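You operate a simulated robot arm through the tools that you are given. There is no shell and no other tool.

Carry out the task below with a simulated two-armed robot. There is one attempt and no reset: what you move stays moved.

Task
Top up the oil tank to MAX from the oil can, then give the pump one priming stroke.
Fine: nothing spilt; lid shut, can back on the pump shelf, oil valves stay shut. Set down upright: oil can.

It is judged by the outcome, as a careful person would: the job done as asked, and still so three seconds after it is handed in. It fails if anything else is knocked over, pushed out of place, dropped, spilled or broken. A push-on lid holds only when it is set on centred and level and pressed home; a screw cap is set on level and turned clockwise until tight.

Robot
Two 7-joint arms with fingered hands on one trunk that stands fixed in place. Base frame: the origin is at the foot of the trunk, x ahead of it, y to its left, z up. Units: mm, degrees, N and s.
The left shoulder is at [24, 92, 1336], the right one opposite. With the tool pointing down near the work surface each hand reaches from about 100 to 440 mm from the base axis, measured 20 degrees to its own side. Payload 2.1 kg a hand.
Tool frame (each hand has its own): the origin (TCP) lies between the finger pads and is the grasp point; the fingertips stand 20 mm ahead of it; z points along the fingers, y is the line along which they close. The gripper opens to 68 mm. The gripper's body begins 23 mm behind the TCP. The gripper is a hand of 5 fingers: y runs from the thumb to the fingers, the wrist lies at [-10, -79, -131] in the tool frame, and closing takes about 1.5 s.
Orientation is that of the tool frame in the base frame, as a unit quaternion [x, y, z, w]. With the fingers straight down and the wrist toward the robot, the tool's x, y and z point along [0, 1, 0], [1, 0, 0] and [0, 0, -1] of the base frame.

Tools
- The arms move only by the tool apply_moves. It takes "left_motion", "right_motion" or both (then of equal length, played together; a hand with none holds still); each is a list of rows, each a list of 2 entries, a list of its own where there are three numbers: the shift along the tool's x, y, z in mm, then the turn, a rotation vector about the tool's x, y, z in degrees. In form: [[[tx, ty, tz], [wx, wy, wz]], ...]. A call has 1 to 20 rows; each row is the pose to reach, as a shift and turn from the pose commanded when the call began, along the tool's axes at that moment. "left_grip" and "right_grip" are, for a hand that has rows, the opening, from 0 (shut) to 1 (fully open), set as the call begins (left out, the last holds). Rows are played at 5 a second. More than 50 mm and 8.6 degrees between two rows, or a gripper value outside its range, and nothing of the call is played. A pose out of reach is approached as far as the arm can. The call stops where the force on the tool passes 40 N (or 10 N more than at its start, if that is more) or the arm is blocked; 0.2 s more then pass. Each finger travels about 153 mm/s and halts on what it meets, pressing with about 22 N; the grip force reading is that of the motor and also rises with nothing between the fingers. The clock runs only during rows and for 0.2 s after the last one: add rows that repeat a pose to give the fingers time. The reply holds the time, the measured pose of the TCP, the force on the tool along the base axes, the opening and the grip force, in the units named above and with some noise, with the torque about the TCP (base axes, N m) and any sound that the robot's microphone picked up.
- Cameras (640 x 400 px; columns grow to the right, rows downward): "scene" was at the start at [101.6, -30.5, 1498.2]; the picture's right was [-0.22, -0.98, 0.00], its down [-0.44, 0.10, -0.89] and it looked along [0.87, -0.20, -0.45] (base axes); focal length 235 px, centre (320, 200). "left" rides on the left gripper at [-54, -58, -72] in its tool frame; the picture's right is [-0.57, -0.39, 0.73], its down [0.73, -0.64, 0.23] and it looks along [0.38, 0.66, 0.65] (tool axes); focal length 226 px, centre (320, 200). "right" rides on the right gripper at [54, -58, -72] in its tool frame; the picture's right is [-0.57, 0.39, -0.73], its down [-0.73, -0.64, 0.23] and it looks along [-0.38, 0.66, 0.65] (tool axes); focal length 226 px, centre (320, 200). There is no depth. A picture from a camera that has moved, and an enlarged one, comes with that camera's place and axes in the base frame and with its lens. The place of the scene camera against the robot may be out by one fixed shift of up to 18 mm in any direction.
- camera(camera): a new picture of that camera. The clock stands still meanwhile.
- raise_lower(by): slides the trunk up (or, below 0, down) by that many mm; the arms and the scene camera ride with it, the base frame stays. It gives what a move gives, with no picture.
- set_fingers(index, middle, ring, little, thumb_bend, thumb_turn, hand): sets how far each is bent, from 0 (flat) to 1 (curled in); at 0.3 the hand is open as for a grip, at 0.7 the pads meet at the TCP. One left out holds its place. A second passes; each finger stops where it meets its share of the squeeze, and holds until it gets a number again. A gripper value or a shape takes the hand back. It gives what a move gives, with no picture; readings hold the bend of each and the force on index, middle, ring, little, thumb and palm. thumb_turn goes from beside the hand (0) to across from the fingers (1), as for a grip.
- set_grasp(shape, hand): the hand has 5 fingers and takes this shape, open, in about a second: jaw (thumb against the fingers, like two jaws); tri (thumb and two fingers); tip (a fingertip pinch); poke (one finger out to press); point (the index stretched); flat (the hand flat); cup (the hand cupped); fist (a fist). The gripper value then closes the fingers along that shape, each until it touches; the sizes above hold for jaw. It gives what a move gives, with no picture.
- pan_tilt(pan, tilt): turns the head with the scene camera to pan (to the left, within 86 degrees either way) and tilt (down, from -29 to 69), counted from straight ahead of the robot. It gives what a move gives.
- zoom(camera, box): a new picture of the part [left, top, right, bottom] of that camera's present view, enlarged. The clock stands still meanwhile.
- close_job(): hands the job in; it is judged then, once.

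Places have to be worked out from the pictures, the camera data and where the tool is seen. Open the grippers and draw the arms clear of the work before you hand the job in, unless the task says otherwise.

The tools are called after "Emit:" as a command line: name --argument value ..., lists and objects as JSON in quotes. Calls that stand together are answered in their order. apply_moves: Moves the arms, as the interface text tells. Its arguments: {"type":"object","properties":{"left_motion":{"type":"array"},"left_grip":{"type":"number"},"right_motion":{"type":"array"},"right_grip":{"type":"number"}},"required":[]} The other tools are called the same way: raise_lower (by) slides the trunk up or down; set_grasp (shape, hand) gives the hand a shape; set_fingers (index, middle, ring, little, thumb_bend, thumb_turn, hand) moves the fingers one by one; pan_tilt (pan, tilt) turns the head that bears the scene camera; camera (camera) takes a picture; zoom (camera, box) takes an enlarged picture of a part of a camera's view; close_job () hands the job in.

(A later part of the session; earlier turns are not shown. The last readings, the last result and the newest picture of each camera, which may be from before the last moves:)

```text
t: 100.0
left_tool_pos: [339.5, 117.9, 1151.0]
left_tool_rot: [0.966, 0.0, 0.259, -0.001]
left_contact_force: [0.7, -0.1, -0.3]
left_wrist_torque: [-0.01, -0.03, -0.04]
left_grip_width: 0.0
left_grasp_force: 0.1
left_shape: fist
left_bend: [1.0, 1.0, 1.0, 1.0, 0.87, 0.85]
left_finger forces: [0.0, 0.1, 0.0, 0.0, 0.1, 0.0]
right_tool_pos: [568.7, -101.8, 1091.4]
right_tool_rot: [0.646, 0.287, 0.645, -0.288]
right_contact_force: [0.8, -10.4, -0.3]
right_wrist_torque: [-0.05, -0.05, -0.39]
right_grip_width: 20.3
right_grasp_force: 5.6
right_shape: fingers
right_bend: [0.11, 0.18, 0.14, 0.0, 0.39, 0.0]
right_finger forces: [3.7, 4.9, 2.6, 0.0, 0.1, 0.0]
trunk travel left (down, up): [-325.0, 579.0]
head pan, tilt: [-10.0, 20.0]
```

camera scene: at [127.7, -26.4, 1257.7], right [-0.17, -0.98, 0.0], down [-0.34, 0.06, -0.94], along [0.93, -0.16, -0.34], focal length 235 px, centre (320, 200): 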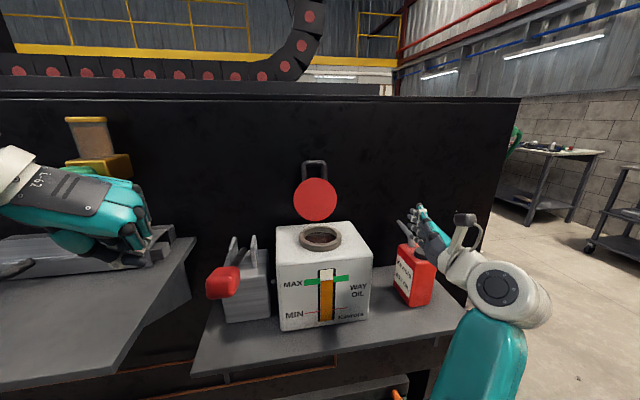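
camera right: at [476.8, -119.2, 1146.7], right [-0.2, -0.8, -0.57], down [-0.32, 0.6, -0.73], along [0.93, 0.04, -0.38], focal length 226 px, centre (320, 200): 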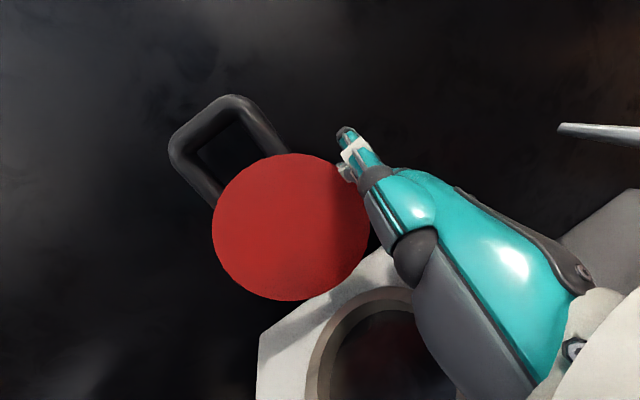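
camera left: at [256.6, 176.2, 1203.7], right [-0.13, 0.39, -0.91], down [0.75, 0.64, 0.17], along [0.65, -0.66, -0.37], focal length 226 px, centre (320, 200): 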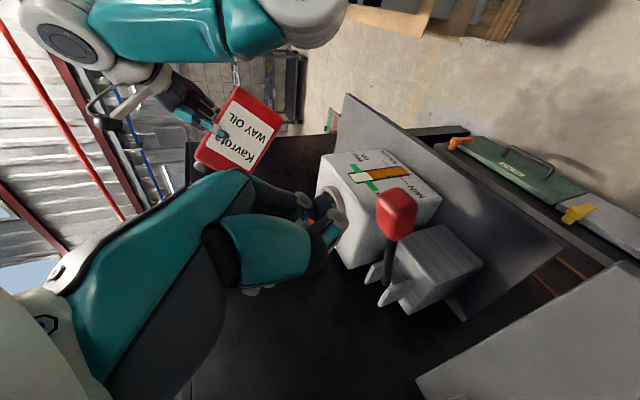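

Lateral force is down to 10 N. I pull straight back toward the robot 30 mm to drag the lid past vertical.

Emit:
apply_moves --right_motion '[[[0, -4.5, -4], [0, 0, 0]], [[0, -8.9, -8], [0, 0, 0]], [[0, -13.4, -12.1], [0, 0, 0]], [[0, -17.8, -16.1], [0, 0, 0]], [[0, -22.3, -20.1], [0, 0, 0]]]'

Emit:
camera --camera "right"

Emit:
zoom --camera "scene" --box '[240, 130, 440, 290]'

```text
t: 101.2
left_tool_pos: [339.8, 117.2, 1149.0]
left_tool_rot: [0.966, 0.001, 0.258, 0.0]
left_contact_force: [-0.7, -0.2, 0.6]
left_wrist_torque: [-0.02, 0.02, -0.01]
left_grip_width: 0.2
left_grasp_force: 0.0
left_shape: fist
left_bend: [1.0, 1.0, 1.0, 1.0, 0.87, 0.85]
left_finger forces: [0.0, 0.0, 0.1, 0.1, 0.0, 0.1]
right_tool_pos: [537.5, -101.8, 1091.6]
right_tool_rot: [0.647, 0.288, 0.644, -0.289]
right_contact_force: [3.7, -7.3, -3.3]
right_wrist_torque: [0.08, 0.1, -0.18]
right_grip_width: 21.1
right_grasp_force: 3.3
right_shape: fingers
right_bend: [0.14, 0.21, 0.12, 0.0, 0.39, 0.0]
right_finger forces: [0.2, 3.5, 4.4, 0.0, 0.1, 0.0]
trunk travel left (down, up): [-325.0, 579.0]
head pan, tilt: [-10.0, 20.0]
```

```text
taken
camera right: at [446.9, -115.7, 1147.1], right [-0.2, -0.8, -0.57], down [-0.33, 0.6, -0.73], along [0.92, 0.04, -0.38], focal length 226 px, centre (320, 200)
```

right: 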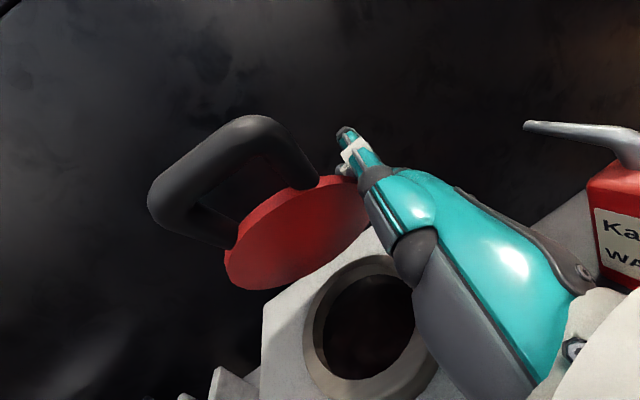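

```text
2.50 times, centred on (340, 210) of scene
camera zoom: at [128.7, -27.6, 1257.5], right [-0.17, -0.98, 0.0], down [-0.34, 0.06, -0.94], along [0.93, -0.16, -0.34], focal length 587 px, centre (270, 175)
```

zoom: 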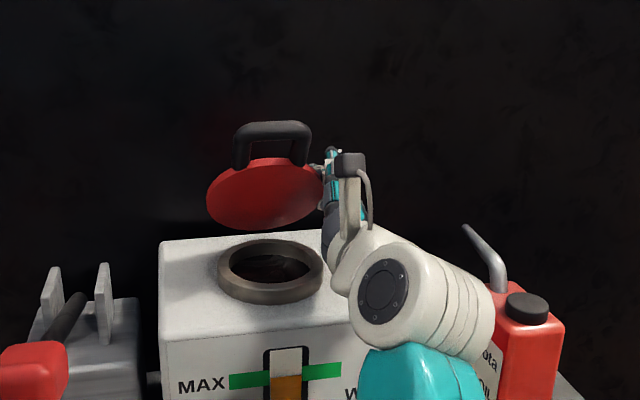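

The lid came forward to about 60° and is held by light finger friction at its rim. I follow it down and forward a bit more so that it closes gently.

Emit:
apply_moves --right_motion '[[[-3, -3.3, -3], [0, 0, 0]], [[-6, -6.7, -6], [0, 0, 0]], [[-9, -10, -9], [0, 0, 0]], [[-12, -13.4, -12], [0, 0, 0]]]'

Emit:
camera --camera "right"

Emit:
zoom --camera "scene" --box '[240, 130, 440, 290]'

```text
t: 102.2
left_tool_pos: [339.2, 118.5, 1149.7]
left_tool_rot: [0.966, 0.0, 0.258, -0.001]
left_contact_force: [0.0, 0.0, -0.7]
left_wrist_torque: [0.01, -0.02, -0.01]
left_grip_width: 0.2
left_grasp_force: 0.0
left_shape: fist
left_bend: [1.0, 1.0, 1.0, 1.0, 0.87, 0.85]
left_finger forces: [0.1, 0.0, 0.0, 0.0, 0.0, 0.0]
right_tool_pos: [520.4, -100.5, 1081.0]
right_tool_rot: [0.646, 0.29, 0.645, -0.289]
right_contact_force: [3.0, -4.6, -1.5]
right_wrist_torque: [-0.08, -0.06, -0.09]
right_grip_width: 21.4
right_grasp_force: 1.3
right_shape: fingers
right_bend: [0.14, 0.23, 0.11, 0.0, 0.39, 0.0]
right_finger forces: [0.0, 0.0, 4.1, 0.0, 0.0, 0.0]
trunk travel left (down, up): [-325.0, 579.0]
head pan, tilt: [-10.0, 20.0]
```

```text
taken
camera right: at [428.1, -115.0, 1134.8], right [-0.2, -0.8, -0.56], down [-0.33, 0.6, -0.73], along [0.92, 0.04, -0.38], focal length 226 px, centre (320, 200)
```

right: 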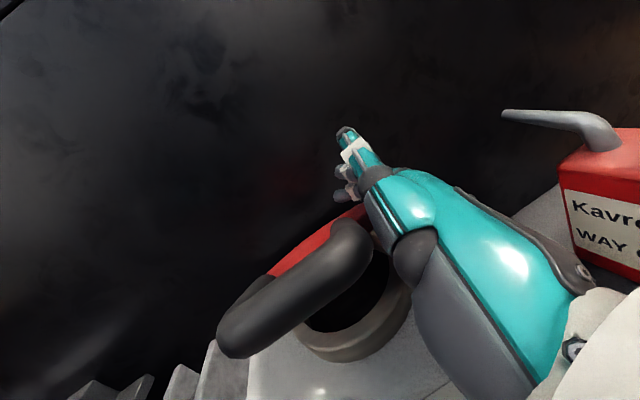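

```text
2.50 times, centred on (340, 210) of scene
camera zoom: at [128.3, -26.9, 1257.6], right [-0.17, -0.98, 0.0], down [-0.34, 0.06, -0.94], along [0.93, -0.16, -0.34], focal length 587 px, centre (270, 175)
```

zoom: 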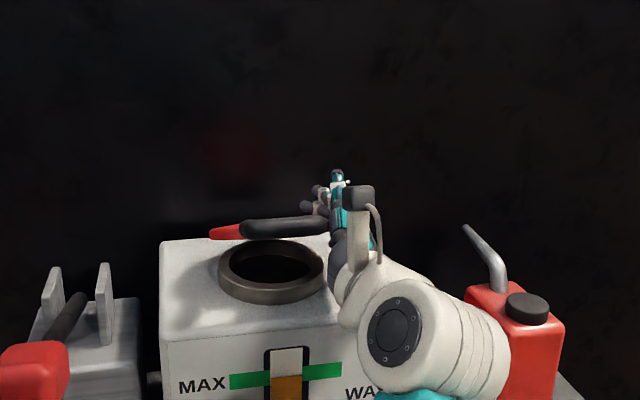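

The lid is now at about 25–30°, held lightly by the ring finger. I lower a little more and then slide the hand away to the right to release it.

Emit:
apply_moves --right_motion '[[[-4, -1.5, -1.3], [0, 0, 0]], [[-7, -3, -2.7], [0, 0, 0]], [[-7, 0.4, -6.4], [0, 0, 0]], [[-7, 7, -13.9], [0, 0, 0]], [[-7, 17, -25], [0, 0, 0]], [[-7, 30, -40], [0, 0, 0]]]'

Emit:
camera --camera "right"

Emit:
zoom --camera "scene" --box '[240, 130, 440, 290]'

```text
t: 103.6
left_tool_pos: [338.4, 117.3, 1150.8]
left_tool_rot: [0.966, 0.001, 0.258, -0.001]
left_contact_force: [-0.7, -0.2, -0.1]
left_wrist_torque: [0.01, -0.01, 0.02]
left_grip_width: 0.0
left_grasp_force: 0.0
left_shape: fist
left_bend: [1.0, 1.0, 1.0, 1.0, 0.87, 0.85]
left_finger forces: [0.0, 0.0, 0.1, 0.0, 0.1, 0.0]
right_tool_pos: [514.2, -150.6, 1074.4]
right_tool_rot: [0.646, 0.289, 0.645, -0.288]
right_contact_force: [0.3, 0.0, 0.1]
right_wrist_torque: [0.0, 0.01, 0.02]
right_grip_width: 21.2
right_grasp_force: 0.0
right_shape: fingers
right_bend: [0.14, 0.23, 0.19, 0.0, 0.39, 0.0]
right_finger forces: [0.1, 0.1, 0.1, 0.0, 0.1, 0.0]
trunk travel left (down, up): [-325.0, 579.0]
head pan, tilt: [-10.0, 20.0]
```

```text
taken
camera right: at [423.6, -165.0, 1129.0], right [-0.2, -0.8, -0.57], down [-0.32, 0.6, -0.73], along [0.93, 0.04, -0.38], focal length 226 px, centre (320, 200)
```

right: 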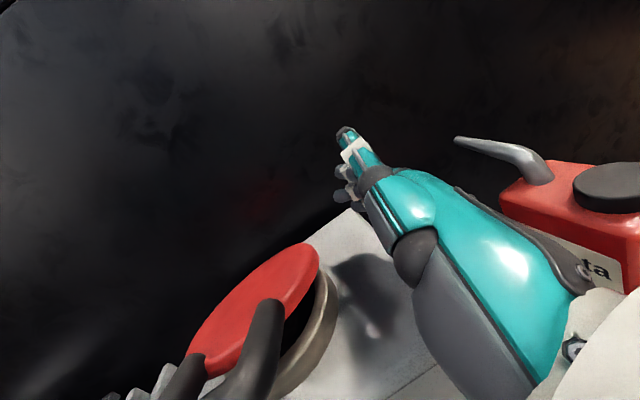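

```text
2.50 times, centred on (340, 210) of scene
camera zoom: at [127.7, -26.3, 1257.7], right [-0.17, -0.98, 0.0], down [-0.34, 0.06, -0.94], along [0.93, -0.16, -0.34], focal length 587 px, centre (270, 175)
```

zoom: 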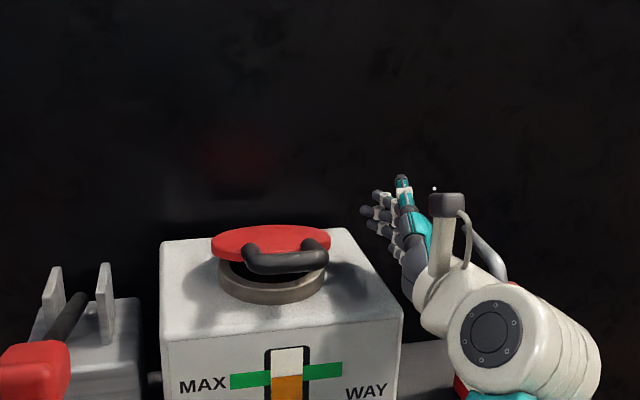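

The lid now rests about 15° open. I withdraw the right hand to the side and see whether it settles closed on its own.

Emit:
apply_moves --right_motion '[[[6.5, -4, -30.5], [0, 0, 0]], [[13, -8, -61], [0, 0, 0]], [[19.5, -12, -91.5], [0, 0, 0]], [[26, -16.3, -122.3], [0, 0, 0]], [[26, -16.3, -122.3], [0, 0, 0]]]'

Emit:
camera --camera "right"

Emit:
zoom --camera "scene" --box '[240, 130, 440, 290]'

```text
t: 104.8
left_tool_pos: [339.1, 119.7, 1150.2]
left_tool_rot: [0.966, 0.0, 0.257, 0.0]
left_contact_force: [0.2, -0.3, 0.3]
left_wrist_torque: [-0.02, -0.01, -0.01]
left_grip_width: 0.0
left_grasp_force: 0.1
left_shape: fist
left_bend: [1.0, 1.0, 1.0, 1.0, 0.87, 0.85]
left_finger forces: [0.0, 0.0, 0.0, 0.1, 0.0, 0.1]
right_tool_pos: [424.4, -231.0, 1101.4]
right_tool_rot: [0.646, 0.289, 0.645, -0.288]
right_contact_force: [-0.7, -0.1, -0.6]
right_wrist_torque: [-0.03, -0.01, 0.0]
right_grip_width: 21.2
right_grasp_force: 0.1
right_shape: fingers
right_bend: [0.14, 0.23, 0.19, 0.0, 0.39, 0.0]
right_finger forces: [0.0, 0.0, 0.0, 0.1, 0.1, 0.1]
trunk travel left (down, up): [-325.0, 579.0]
head pan, tilt: [-10.0, 20.0]
```

```text
taken
camera right: at [332.0, -245.0, 1156.0], right [-0.2, -0.8, -0.56], down [-0.32, 0.6, -0.73], along [0.92, 0.04, -0.38], focal length 226 px, centre (320, 200)
```

right: 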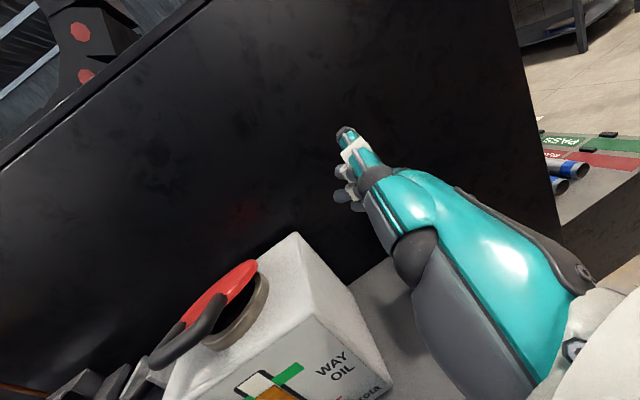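

```text
2.50 times, centred on (340, 210) of scene
camera zoom: at [127.6, -26.5, 1257.7], right [-0.17, -0.98, 0.0], down [-0.34, 0.06, -0.94], along [0.93, -0.16, -0.34], focal length 587 px, centre (270, 175)
```

zoom: 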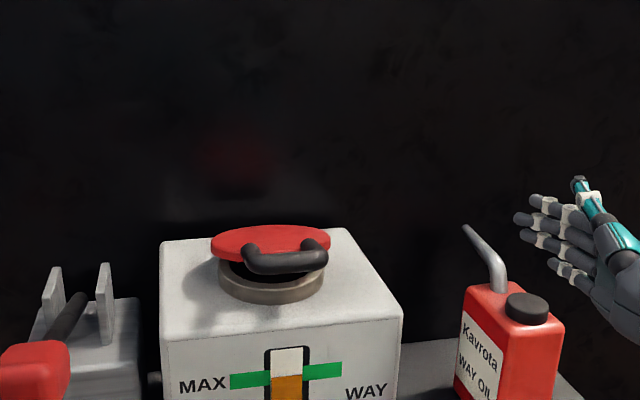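

The lid stays where it is left, about 15° open, so the hinge has friction. I flatten the right hand again and move it edge-down above the handle to press the lid shut.

Emit:
set_grasp --shape "flat" --hand "right"

Emit:
apply_moves --right_motion '[[[30, 0, 0], [0, 0, 0]], [[60, 0, 0], [0, 0, 0]], [[60, -9.3, 38.6], [0, 0, 0]], [[60, -18.7, 77.2], [0, 0, 0]], [[60, -28, 115.8], [0, 0, 0]], [[60, -37.3, 154.5], [0, 0, 0]], [[60, -51.2, 201.8], [0, 0, 0]], [[60, -51.2, 201.8], [0, 0, 0]]]'

Emit:
camera --camera "scene"

Emit:
camera --camera "right"

```text
t: 105.7
left_tool_pos: [339.6, 118.9, 1149.9]
left_tool_rot: [0.966, 0.001, 0.258, 0.0]
left_contact_force: [0.4, 0.0, 0.5]
left_wrist_torque: [0.01, 0.01, 0.0]
left_grip_width: 0.0
left_grasp_force: 0.1
left_shape: fist
left_bend: [1.0, 1.0, 1.0, 1.0, 0.87, 0.85]
left_finger forces: [0.1, 0.0, 0.0, 0.0, 0.1, 0.0]
right_tool_pos: [423.8, -230.0, 1101.0]
right_tool_rot: [0.646, 0.288, 0.646, -0.288]
right_contact_force: [-0.5, -0.4, -0.2]
right_wrist_torque: [0.03, 0.0, -0.04]
right_grip_width: 63.4
right_grasp_force: 0.1
right_shape: flat
right_bend: [0.0, 0.0, 0.0, 0.0, 0.39, 0.0]
right_finger forces: [0.0, 0.0, 0.0, 0.1, 0.0, 0.1]
trunk travel left (down, up): [-325.0, 579.0]
head pan, tilt: [-10.0, 20.0]
```

```text
t: 107.5
left_tool_pos: [338.2, 119.8, 1150.1]
left_tool_rot: [0.966, 0.001, 0.257, 0.0]
left_contact_force: [-0.3, 0.3, -0.7]
left_wrist_torque: [0.0, 0.03, 0.01]
left_grip_width: 0.1
left_grasp_force: 0.0
left_shape: fist
left_bend: [1.0, 1.0, 1.0, 1.0, 0.87, 0.85]
left_finger forces: [0.0, 0.0, 0.0, 0.0, 0.1, 0.1]
right_tool_pos: [518.2, -47.5, 1159.3]
right_tool_rot: [0.647, 0.288, 0.645, -0.287]
right_contact_force: [0.1, 0.1, 0.4]
right_wrist_torque: [0.01, 0.0, 0.02]
right_grip_width: 63.3
right_grasp_force: 0.0
right_shape: flat
right_bend: [0.0, 0.0, 0.0, 0.0, 0.39, 0.0]
right_finger forces: [0.0, 0.1, 0.0, 0.1, 0.0, 0.1]
trunk travel left (down, up): [-325.0, 579.0]
head pan, tilt: [-10.0, 20.0]
```

```text
taken
camera scene: at [127.7, -26.2, 1257.7], right [-0.17, -0.98, 0.0], down [-0.34, 0.06, -0.94], along [0.93, -0.16, -0.34], focal length 235 px, centre (320, 200)
```

scene: 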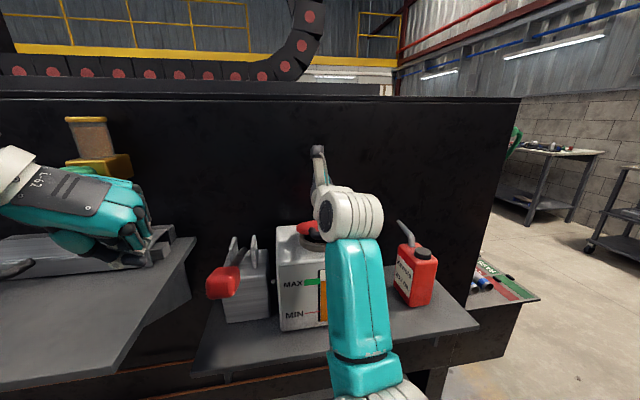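

```text
taken
camera right: at [426.2, -61.1, 1214.4], right [-0.2, -0.8, -0.56], down [-0.32, 0.6, -0.73], along [0.93, 0.04, -0.38], focal length 226 px, centre (320, 200)
```

right: 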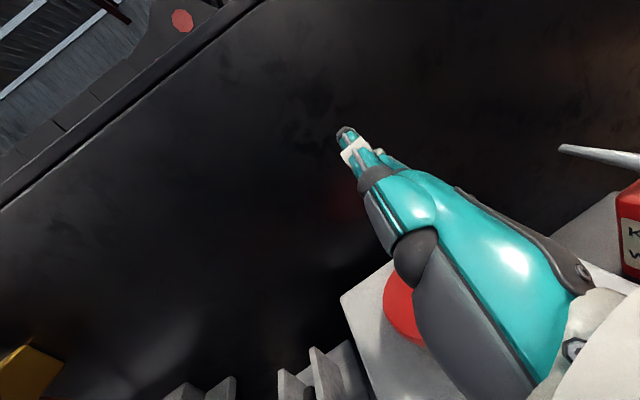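

The hand edge is over the handle. I press down gradually, watching the force.

Emit:
apply_moves --right_motion '[[[-8, 0, 0], [0, 0, 0]], [[-16, 0, 0], [0, 0, 0]], [[-24, 0, 0], [0, 0, 0]], [[-32, 0, 0], [0, 0, 0]], [[-40, 0, 0], [0, 0, 0]]]'

Emit:
zoom --camera "scene" --box '[240, 170, 440, 330]'

Emit:
camera --camera "left"

```text
t: 108.7
left_tool_pos: [339.4, 118.8, 1150.1]
left_tool_rot: [0.966, 0.0, 0.258, 0.0]
left_contact_force: [1.0, 0.7, -0.1]
left_wrist_torque: [0.0, -0.01, -0.02]
left_grip_width: 0.1
left_grasp_force: 0.1
left_shape: fist
left_bend: [1.0, 1.0, 1.0, 1.0, 0.87, 0.85]
left_finger forces: [0.1, 0.1, 0.0, 0.0, 0.0, 0.0]
right_tool_pos: [517.7, -45.4, 1118.0]
right_tool_rot: [0.646, 0.288, 0.645, -0.288]
right_contact_force: [0.3, 0.4, -0.3]
right_wrist_torque: [0.0, 0.01, 0.0]
right_grip_width: 63.3
right_grasp_force: 0.1
right_shape: flat
right_bend: [0.0, 0.0, 0.0, 0.0, 0.39, 0.0]
right_finger forces: [0.0, 0.0, 0.0, 0.0, 0.0, 0.0]
trunk travel left (down, up): [-325.0, 579.0]
head pan, tilt: [-10.0, 20.0]
```

```text
2.50 times, centred on (340, 250) of scene
camera zoom: at [127.7, -26.3, 1257.7], right [-0.17, -0.98, 0.0], down [-0.34, 0.06, -0.94], along [0.93, -0.16, -0.34], focal length 587 px, centre (270, 75)
```

zoom: 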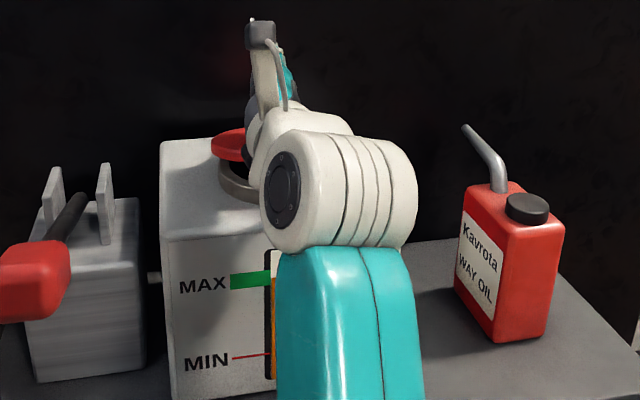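

```text
taken
camera left: at [256.1, 176.4, 1184.0], right [-0.13, 0.39, -0.91], down [0.75, 0.64, 0.17], along [0.65, -0.66, -0.37], focal length 226 px, centre (320, 200)
```

left: 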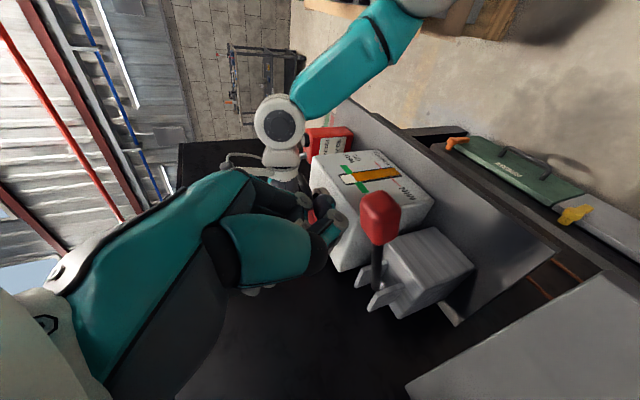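

There is no contact yet at TCP z 1118. I continue down in small steps.

Emit:
apply_moves --right_motion '[[[-4, 0, 0], [0, 0, 0]], [[-8, 0, 0], [0, 0, 0]], [[-12, 0, 0], [0, 0, 0]], [[-16, 0, 0], [0, 0, 0]], [[-20, 0, 0], [0, 0, 0]]]'

Emit:
zoom --camera "scene" --box '[240, 170, 440, 330]'

Emit:
camera --camera "right"

```text
t: 109.9
left_tool_pos: [339.5, 119.6, 1149.2]
left_tool_rot: [0.966, 0.001, 0.257, 0.0]
left_contact_force: [-0.1, -0.3, 0.2]
left_wrist_torque: [0.01, -0.02, 0.01]
left_grip_width: 0.0
left_grasp_force: 0.1
left_shape: fist
left_bend: [1.0, 1.0, 1.0, 1.0, 0.87, 0.85]
left_finger forces: [0.0, 0.0, 0.1, 0.0, 0.0, 0.0]
right_tool_pos: [518.8, -46.7, 1099.1]
right_tool_rot: [0.646, 0.288, 0.646, -0.288]
right_contact_force: [-0.7, 0.1, -0.6]
right_wrist_torque: [-0.01, 0.02, -0.02]
right_grip_width: 63.5
right_grasp_force: 0.1
right_shape: flat
right_bend: [0.0, 0.0, 0.0, 0.0, 0.39, 0.0]
right_finger forces: [0.0, 0.1, 0.0, 0.1, 0.0, 0.0]
trunk travel left (down, up): [-325.0, 579.0]
head pan, tilt: [-10.0, 20.0]
```

```text
2.50 times, centred on (340, 250) of scene
camera zoom: at [127.7, -26.3, 1257.7], right [-0.17, -0.98, 0.0], down [-0.34, 0.06, -0.94], along [0.93, -0.16, -0.34], focal length 587 px, centre (270, 75)
```

zoom: 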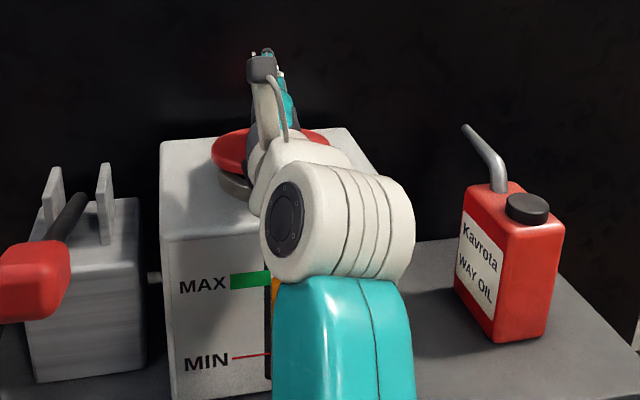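

```text
taken
camera right: at [427.1, -60.7, 1154.9], right [-0.2, -0.8, -0.57], down [-0.32, 0.6, -0.73], along [0.92, 0.04, -0.38], focal length 226 px, centre (320, 200)
```

right: 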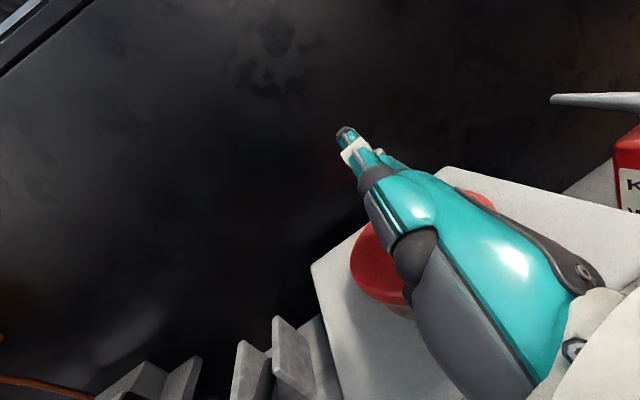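

Still no contact at z 1099. I continue lowering in 3–4 mm steps.

Emit:
apply_moves --right_motion '[[[-4, 0, 0], [0, 0, 0]], [[-8, 0, 0], [0, 0, 0]], [[-12, 0, 0], [0, 0, 0]], [[-15, 0, 0], [0, 0, 0]]]'

Emit:
zoom --camera "scene" --box '[240, 170, 440, 330]'

Emit:
camera --camera "right"

```text
t: 110.9
left_tool_pos: [338.8, 118.2, 1150.6]
left_tool_rot: [0.966, 0.0, 0.258, 0.0]
left_contact_force: [0.2, 0.5, -0.5]
left_wrist_torque: [0.0, 0.0, 0.02]
left_grip_width: 0.0
left_grasp_force: 0.0
left_shape: fist
left_bend: [1.0, 1.0, 1.0, 1.0, 0.87, 0.85]
left_finger forces: [0.0, 0.1, 0.1, 0.0, 0.1, 0.0]
right_tool_pos: [517.3, -46.2, 1084.0]
right_tool_rot: [0.647, 0.288, 0.645, -0.288]
right_contact_force: [-1.1, 0.1, 1.9]
right_wrist_torque: [-0.07, -0.06, -0.02]
right_grip_width: 63.5
right_grasp_force: 0.1
right_shape: flat
right_bend: [0.0, 0.0, 0.0, 0.0, 0.39, 0.0]
right_finger forces: [0.0, 0.1, 0.0, 0.9, 0.0, 0.0]
trunk travel left (down, up): [-325.0, 579.0]
head pan, tilt: [-10.0, 20.0]
```

```text
2.50 times, centred on (340, 250) of scene
camera zoom: at [127.6, -26.3, 1257.7], right [-0.17, -0.98, 0.0], down [-0.34, 0.06, -0.94], along [0.93, -0.16, -0.34], focal length 587 px, centre (270, 75)
```

zoom: 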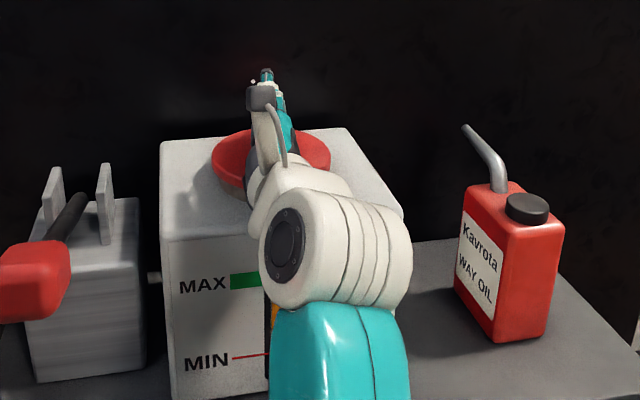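

```text
taken
camera right: at [425.8, -60.0, 1139.6], right [-0.2, -0.8, -0.56], down [-0.32, 0.6, -0.73], along [0.93, 0.04, -0.38], focal length 226 px, centre (320, 200)
```

right: 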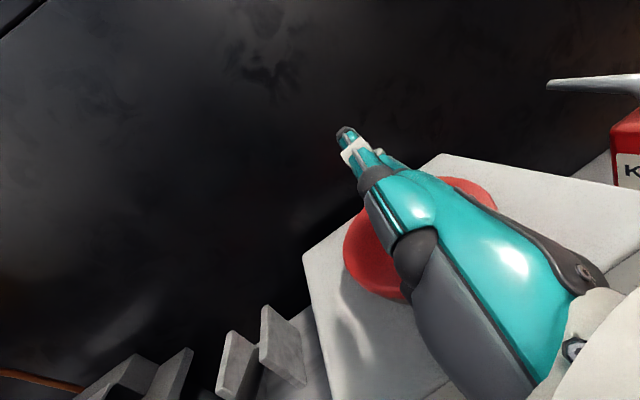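

Contact has started (little finger 0.9 N, z 1.9 N) and the lid is going down. I press on in small steps until it seats.

Emit:
apply_moves --right_motion '[[[-2, 0, 0], [0, 0, 0]], [[-4, 0, 0], [0, 0, 0]], [[-6, 0, 0], [0, 0, 0]], [[-8, 0, 0], [0, 0, 0]]]'

Emit:
zoom --camera "scene" --box '[240, 170, 440, 330]'

```text
t: 111.9
left_tool_pos: [337.8, 119.9, 1150.9]
left_tool_rot: [0.966, 0.0, 0.258, -0.001]
left_contact_force: [0.3, 0.6, -0.4]
left_wrist_torque: [0.01, 0.01, 0.0]
left_grip_width: 0.2
left_grasp_force: 0.1
left_shape: fist
left_bend: [1.0, 1.0, 1.0, 1.0, 0.87, 0.85]
left_finger forces: [0.0, 0.0, 0.0, 0.0, 0.0, 0.1]
right_tool_pos: [516.8, -46.6, 1079.6]
right_tool_rot: [0.644, 0.29, 0.647, -0.287]
right_contact_force: [5.0, -1.6, 24.5]
right_wrist_torque: [-0.82, 0.68, 0.21]
right_grip_width: 63.1
right_grasp_force: 0.1
right_shape: flat
right_bend: [0.0, 0.0, 0.0, 0.01, 0.39, 0.0]
right_finger forces: [0.1, 0.0, 0.0, 5.7, 0.0, 19.0]
trunk travel left (down, up): [-325.0, 579.0]
head pan, tilt: [-10.0, 20.0]
```

```text
2.50 times, centred on (340, 250) of scene
camera zoom: at [126.6, -26.2, 1258.1], right [-0.17, -0.98, 0.0], down [-0.34, 0.06, -0.94], along [0.93, -0.16, -0.34], focal length 587 px, centre (270, 75)
```

zoom: 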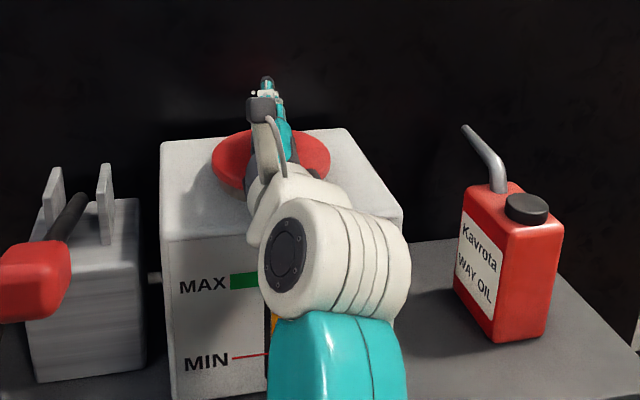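

The force rose to 24 N with the palm on the handle, so the lid has seated. I lift the hand away and check that the lid is fully closed.

Emit:
apply_moves --right_motion '[[[10, 0, 0], [0, 0, 0]], [[30, 0, 0], [0, 0, 0]], [[55, 0, 0], [0, 0, 0]], [[80, 0, 0], [0, 0, 0]], [[80, 18, -38], [0, 0, 0]], [[80, 36, -76], [0, 0, 0]], [[80, 54, -114], [0, 0, 0]]]'

Emit:
zoom --camera "scene" --box '[240, 170, 440, 330]'

Emit:
camera --camera "right"

Emit:
camera --camera "left"

```text
t: 113.5
left_tool_pos: [338.6, 119.3, 1149.8]
left_tool_rot: [0.966, 0.0, 0.258, 0.0]
left_contact_force: [-0.8, 0.0, 0.2]
left_wrist_torque: [0.0, 0.0, 0.02]
left_grip_width: 0.0
left_grasp_force: 0.1
left_shape: fist
left_bend: [1.0, 1.0, 1.0, 1.0, 0.87, 0.85]
left_finger forces: [0.1, 0.0, 0.0, 0.0, 0.0, 0.0]
right_tool_pos: [483.0, -167.6, 1155.2]
right_tool_rot: [0.646, 0.29, 0.644, -0.289]
right_contact_force: [0.2, 0.0, 0.3]
right_wrist_torque: [0.01, 0.01, 0.02]
right_grip_width: 63.6
right_grasp_force: 0.0
right_shape: flat
right_bend: [0.0, 0.0, 0.0, 0.0, 0.39, 0.0]
right_finger forces: [0.0, 0.1, 0.0, 0.0, 0.0, 0.0]
trunk travel left (down, up): [-325.0, 579.0]
head pan, tilt: [-10.0, 20.0]
```

```text
2.50 times, centred on (340, 250) of scene
camera zoom: at [127.7, -26.4, 1257.7], right [-0.17, -0.98, 0.0], down [-0.34, 0.06, -0.94], along [0.93, -0.16, -0.34], focal length 587 px, centre (270, 75)
```

zoom: 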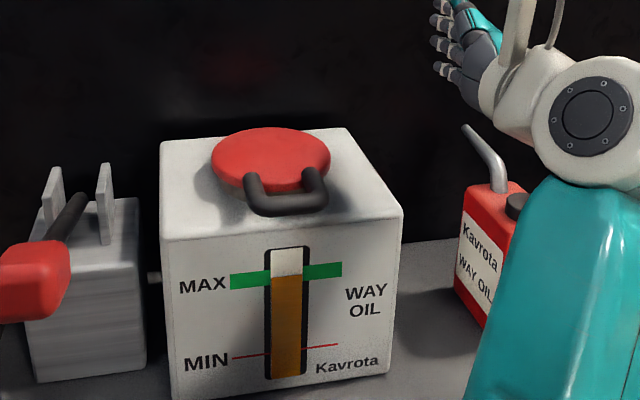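

```text
taken
camera right: at [390.6, -181.5, 1211.0], right [-0.2, -0.8, -0.56], down [-0.33, 0.6, -0.73], along [0.92, 0.04, -0.38], focal length 226 px, centre (320, 200)
```

right: 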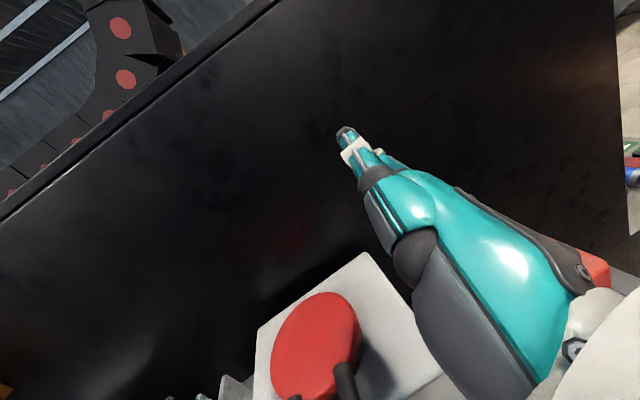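

```text
taken
camera left: at [256.1, 176.3, 1184.0], right [-0.13, 0.39, -0.91], down [0.75, 0.64, 0.17], along [0.65, -0.66, -0.37], focal length 226 px, centre (320, 200)
```

left: 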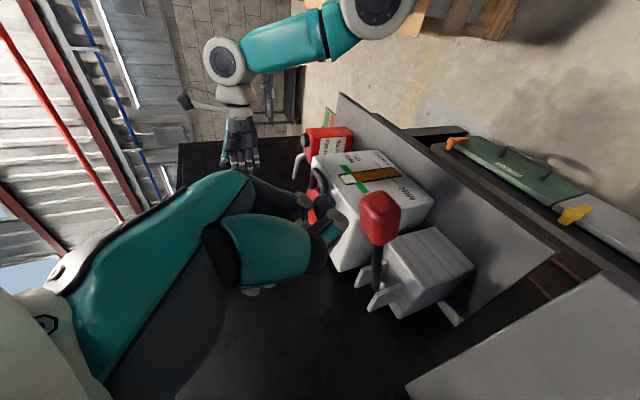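

The lid looks closed. I zoom in to verify that it is flush, check the level, and confirm the area is clean.

Emit:
zoom --camera "scene" --box '[285, 210, 385, 270]'

Emit:
zoom --camera "scene" --box '[290, 260, 370, 325]'

Emit:
zoom --camera "scene" --box '[190, 210, 300, 330]'

```text
6.40 times, centred on (335, 240) of scene
camera zoom: at [127.7, -26.4, 1257.7], right [-0.17, -0.98, 0.0], down [-0.34, 0.06, -0.94], along [0.93, -0.16, -0.34], focal length 1502 px, centre (224, -56)
```

zoom: 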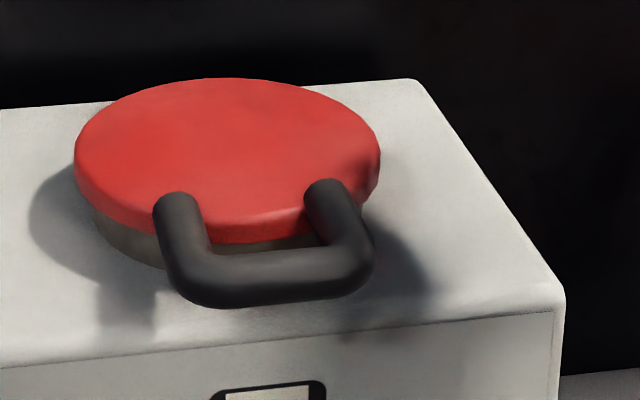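

```text
6.15 times, centred on (330, 292) of scene
camera zoom: at [127.7, -26.4, 1257.7], right [-0.17, -0.98, 0.0], down [-0.34, 0.06, -0.94], along [0.93, -0.16, -0.34], focal length 1444 px, centre (258, -369)
```

zoom: 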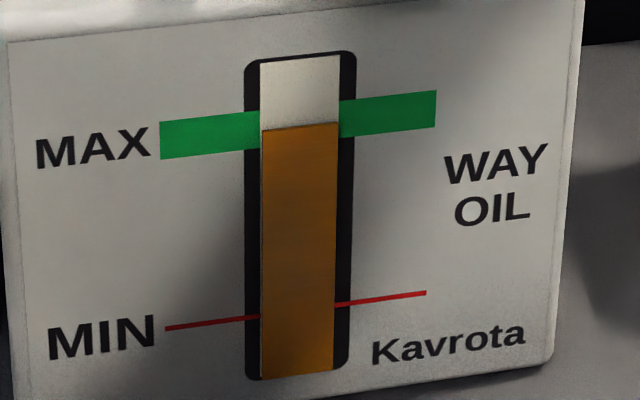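

```text
3.33 times, centred on (245, 270) of scene
camera zoom: at [127.7, -26.4, 1257.7], right [-0.17, -0.98, 0.0], down [-0.34, 0.06, -0.94], along [0.93, -0.16, -0.34], focal length 782 px, centre (570, -33)
```

zoom: 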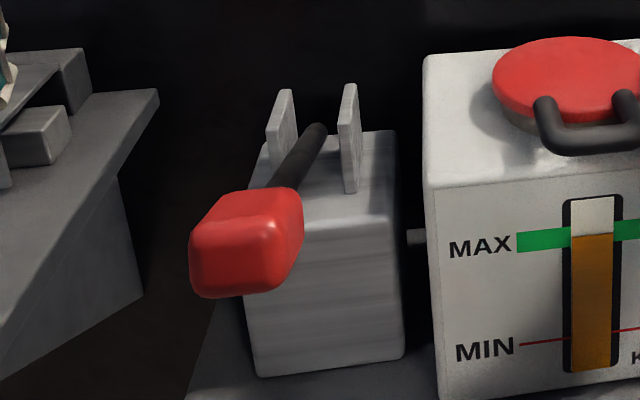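

The lid is shut level, the level sits on MAX and the area is clean. Next is the pump: its grip triangulates to about (409,62,1047), on a lever rising toward the robot. I open the left hand to jaw and hover over the grip.

Emit:
set_grasp --shape "jaw" --hand "left"

Emit:
apply_moves --left_motion '[[[9, 14.3, 16.5], [0, 0, 0]], [[18, 28.7, 33], [0, 0, 0]], [[27, 43, 49.5], [0, 0, 0]], [[36.2, 57.3, 66.2], [0, 0, 0]], [[36.2, 57.3, 66.2], [0, 0, 0]]]'

Emit:
camera --camera "scene"

Emit:
camera --camera "left"

```text
t: 114.4
left_tool_pos: [339.9, 118.7, 1149.8]
left_tool_rot: [0.966, 0.001, 0.259, 0.0]
left_contact_force: [-0.2, 0.6, 1.1]
left_wrist_torque: [0.02, 0.03, -0.02]
left_grip_width: 67.8
left_grasp_force: 0.1
left_shape: jaw
left_bend: [0.3, 0.3, 0.3, 0.3, 0.3, 0.98]
left_finger forces: [0.1, 0.1, 0.0, 0.0, 0.1, 0.0]
right_tool_pos: [482.2, -166.1, 1156.4]
right_tool_rot: [0.646, 0.288, 0.645, -0.287]
right_contact_force: [0.0, -0.2, 0.3]
right_wrist_torque: [0.0, -0.01, 0.0]
right_grip_width: 63.4
right_grasp_force: 0.2
right_shape: flat
right_bend: [0.0, 0.0, 0.0, 0.0, 0.39, 0.0]
right_finger forces: [0.0, 0.0, 0.1, 0.0, 0.0, 0.0]
trunk travel left (down, up): [-325.0, 579.0]
head pan, tilt: [-10.0, 20.0]
```

```text
t: 115.6
left_tool_pos: [404.3, 62.0, 1110.9]
left_tool_rot: [0.966, 0.001, 0.258, 0.0]
left_contact_force: [-1.2, 0.0, -0.7]
left_wrist_torque: [0.0, -0.01, 0.03]
left_grip_width: 67.7
left_grasp_force: 0.0
left_shape: jaw
left_bend: [0.3, 0.3, 0.3, 0.3, 0.3, 0.98]
left_finger forces: [0.0, 0.0, 0.0, 0.0, 0.1, 0.1]
right_tool_pos: [482.5, -167.5, 1156.1]
right_tool_rot: [0.647, 0.289, 0.645, -0.287]
right_contact_force: [-0.1, -0.4, -0.3]
right_wrist_torque: [-0.03, 0.01, 0.01]
right_grip_width: 63.4
right_grasp_force: 0.1
right_shape: flat
right_bend: [0.0, 0.0, 0.0, 0.0, 0.39, 0.0]
right_finger forces: [0.0, 0.0, 0.1, 0.0, 0.1, 0.0]
trunk travel left (down, up): [-325.0, 579.0]
head pan, tilt: [-10.0, 20.0]
```

```text
taken
camera scene: at [127.8, -26.5, 1257.7], right [-0.17, -0.98, 0.0], down [-0.34, 0.06, -0.94], along [0.93, -0.16, -0.34], focal length 235 px, centre (320, 200)
```

scene: 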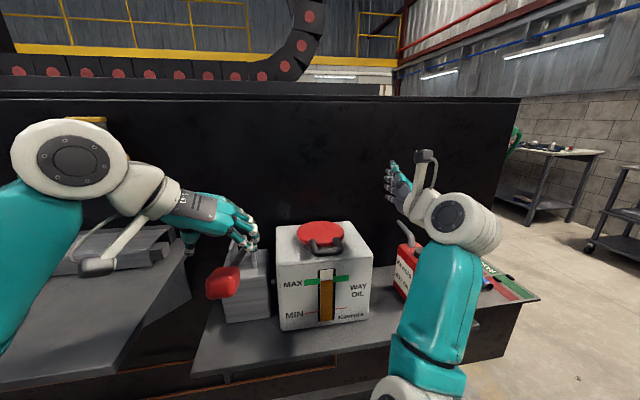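

```text
taken
camera left: at [321.5, 119.5, 1144.8], right [-0.13, 0.39, -0.91], down [0.75, 0.64, 0.17], along [0.65, -0.66, -0.37], focal length 226 px, centre (320, 200)
```

left: 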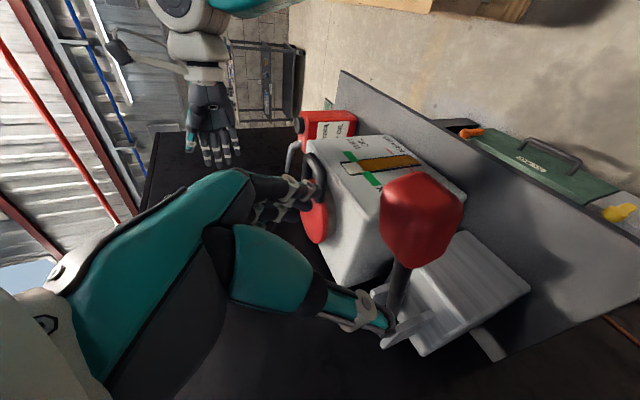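

The grip position is confirmed at (409,61,1047), between the thumb and fingers. I lower the open hand around it.

Emit:
apply_moves --left_motion '[[[-7.3, 0, 12.6], [0, 0, 0]], [[-14.5, 0, 25.1], [0, 0, 0]], [[-21.8, 0, 37.7], [0, 0, 0]], [[-29, 0, 50.2], [0, 0, 0]], [[-29, 0, 50.2], [0, 0, 0]]]'

Emit:
zoom --camera "scene" --box '[120, 170, 320, 330]'

Emit:
camera --camera "left"

```text
t: 116.8
left_tool_pos: [404.3, 62.0, 1052.9]
left_tool_rot: [0.966, 0.0, 0.257, 0.0]
left_contact_force: [-1.4, 0.8, 2.4]
left_wrist_torque: [0.02, 0.03, 0.0]
left_grip_width: 67.9
left_grasp_force: 0.1
left_shape: jaw
left_bend: [0.3, 0.3, 0.3, 0.3, 0.3, 0.98]
left_finger forces: [0.0, 0.0, 0.0, 0.1, 2.6, 0.0]
right_tool_pos: [482.0, -167.8, 1155.6]
right_tool_rot: [0.647, 0.288, 0.645, -0.287]
right_contact_force: [-0.4, -0.5, -0.3]
right_wrist_torque: [0.02, -0.02, 0.0]
right_grip_width: 63.4
right_grasp_force: 0.1
right_shape: flat
right_bend: [0.0, 0.0, 0.0, 0.0, 0.39, 0.0]
right_finger forces: [0.0, 0.1, 0.0, 0.0, 0.0, 0.0]
trunk travel left (down, up): [-325.0, 579.0]
head pan, tilt: [-10.0, 20.0]
```

```text
2.50 times, centred on (220, 250) of scene
camera zoom: at [127.3, -26.2, 1257.8], right [-0.17, -0.98, 0.0], down [-0.34, 0.06, -0.94], along [0.93, -0.16, -0.34], focal length 587 px, centre (570, 75)
```

zoom: 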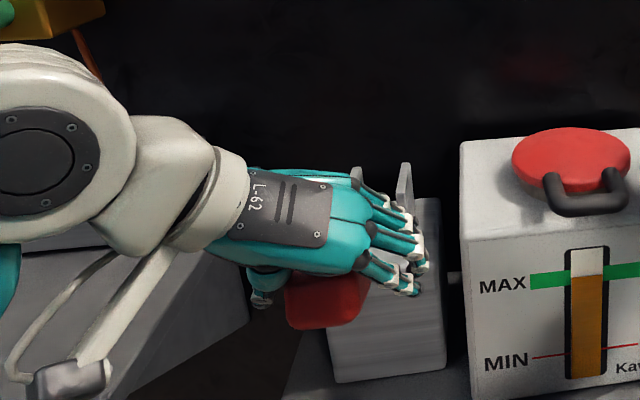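

```text
taken
camera left: at [321.0, 119.5, 1086.7], right [-0.13, 0.39, -0.91], down [0.75, 0.64, 0.17], along [0.65, -0.66, -0.37], focal length 226 px, centre (320, 200)
```

left: 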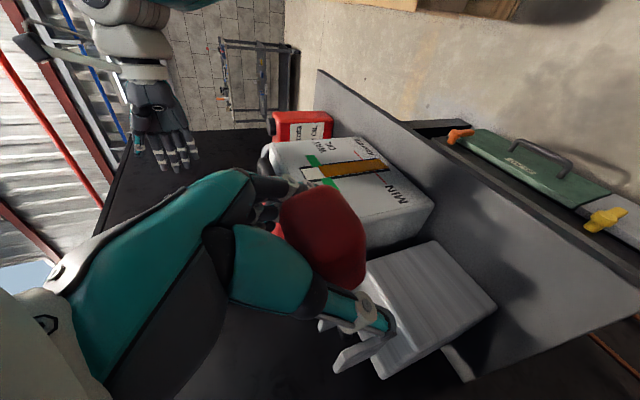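

The grip is between thumb and fingers, with light thumb contact (2.6 N). I close the hand on it.

Emit:
apply_moves --left_motion '[[[0, 0, 0], [0, 0, 0]], [[0, 0, 0], [0, 0, 0]], [[0, 0, 0], [0, 0, 0]], [[0, 0, 0], [0, 0, 0]], [[0, 0, 0], [0, 0, 0]], [[0, 0, 0], [0, 0, 0]], [[0, 0, 0], [0, 0, 0]]]' --left_grip 0

Emit:
camera --camera "left"

Emit:
zoom --camera "scene" --box '[120, 170, 320, 330]'

```text
t: 118.4
left_tool_pos: [403.8, 62.0, 1052.6]
left_tool_rot: [0.966, 0.001, 0.258, 0.001]
left_contact_force: [-1.8, -2.7, 2.5]
left_wrist_torque: [-0.29, -0.01, -0.27]
left_grip_width: 31.3
left_grasp_force: 21.9
left_shape: jaw
left_bend: [0.72, 0.54, 0.48, 0.7, 0.61, 0.99]
left_finger forces: [14.3, 9.2, 2.8, 0.0, 23.9, 0.1]
right_tool_pos: [481.8, -168.1, 1155.7]
right_tool_rot: [0.646, 0.289, 0.646, -0.288]
right_contact_force: [-0.9, -0.4, -0.4]
right_wrist_torque: [0.01, -0.02, -0.01]
right_grip_width: 63.6
right_grasp_force: 0.0
right_shape: flat
right_bend: [0.0, 0.0, 0.0, 0.0, 0.39, 0.0]
right_finger forces: [0.1, 0.0, 0.0, 0.0, 0.0, 0.1]
trunk travel left (down, up): [-325.0, 579.0]
head pan, tilt: [-10.0, 20.0]
```

```text
taken
camera left: at [321.1, 118.8, 1087.0], right [-0.13, 0.39, -0.91], down [0.75, 0.64, 0.17], along [0.65, -0.66, -0.37], focal length 226 px, centre (320, 200)
```

left: 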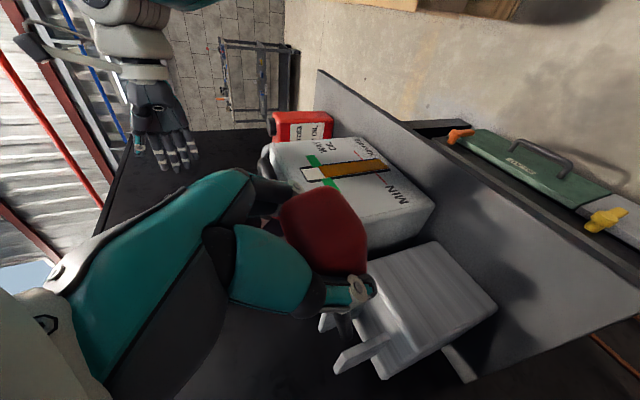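

```text
2.50 times, centred on (220, 250) of scene
camera zoom: at [127.4, -26.9, 1257.7], right [-0.17, -0.98, 0.0], down [-0.34, 0.06, -0.94], along [0.93, -0.16, -0.34], focal length 587 px, centre (570, 75)
```

zoom: 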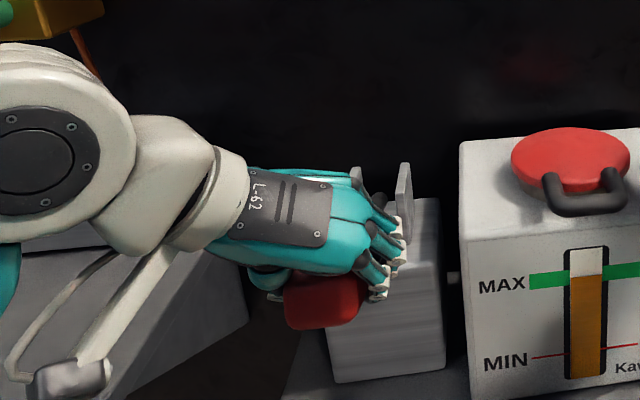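

The hand holds the lever grip (thumb 24 N, fingers 26 N). I start the stroke downward along the lever's arc, turning the hand with it, and watch the force.

Emit:
apply_moves --left_motion '[[[-4.6, 0, 5], [0, 2.5, 0]], [[-9.1, 0, 9.9], [0, 5, 0]], [[-17.3, 0, 20.5], [0, 10, 0]], [[-24.4, 0, 31.7], [0, 15, 0]]]'

Emit:
zoom --camera "scene" --box '[120, 170, 320, 330]'

Emit:
camera --camera "left"

```text
t: 119.4
left_tool_pos: [397.0, 61.4, 1012.8]
left_tool_rot: [0.923, 0.001, 0.384, -0.001]
left_contact_force: [-4.7, -3.8, 4.0]
left_wrist_torque: [-0.14, 0.13, -0.33]
left_grip_width: 30.7
left_grasp_force: 22.0
left_shape: jaw
left_bend: [0.72, 0.54, 0.48, 0.7, 0.61, 1.0]
left_finger forces: [14.6, 9.5, 2.9, 0.0, 24.8, 0.0]
right_tool_pos: [480.7, -168.5, 1156.5]
right_tool_rot: [0.647, 0.289, 0.645, -0.287]
right_contact_force: [-0.5, 0.6, 0.4]
right_wrist_torque: [-0.02, -0.02, 0.01]
right_grip_width: 63.5
right_grasp_force: 0.1
right_shape: flat
right_bend: [0.0, 0.0, 0.0, 0.0, 0.39, 0.0]
right_finger forces: [0.1, 0.1, 0.0, 0.0, 0.0, 0.0]
trunk travel left (down, up): [-325.0, 579.0]
head pan, tilt: [-10.0, 20.0]
```

```text
2.50 times, centred on (220, 250) of scene
camera zoom: at [126.8, -27.1, 1257.8], right [-0.17, -0.98, 0.0], down [-0.34, 0.06, -0.94], along [0.93, -0.16, -0.34], focal length 587 px, centre (570, 75)
```

zoom: 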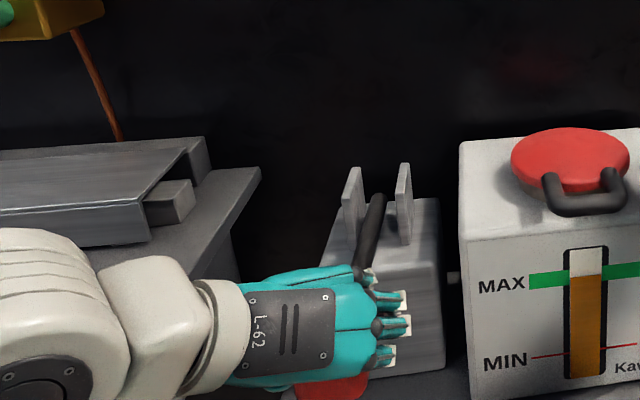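

```text
taken
camera left: at [307.3, 119.0, 1024.1], right [0.11, 0.39, -0.92], down [0.68, 0.64, 0.36], along [0.72, -0.66, -0.19], focal length 226 px, centre (320, 200)
```

left: 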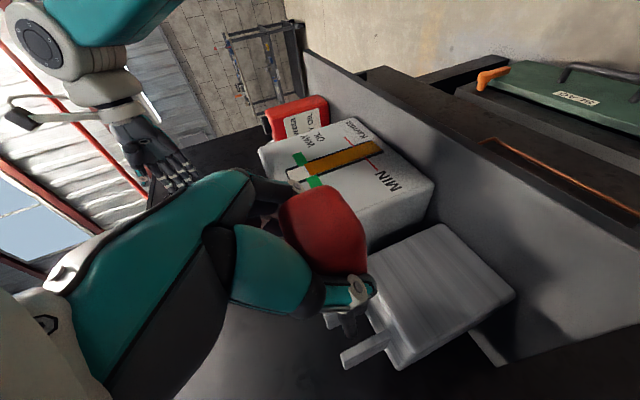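

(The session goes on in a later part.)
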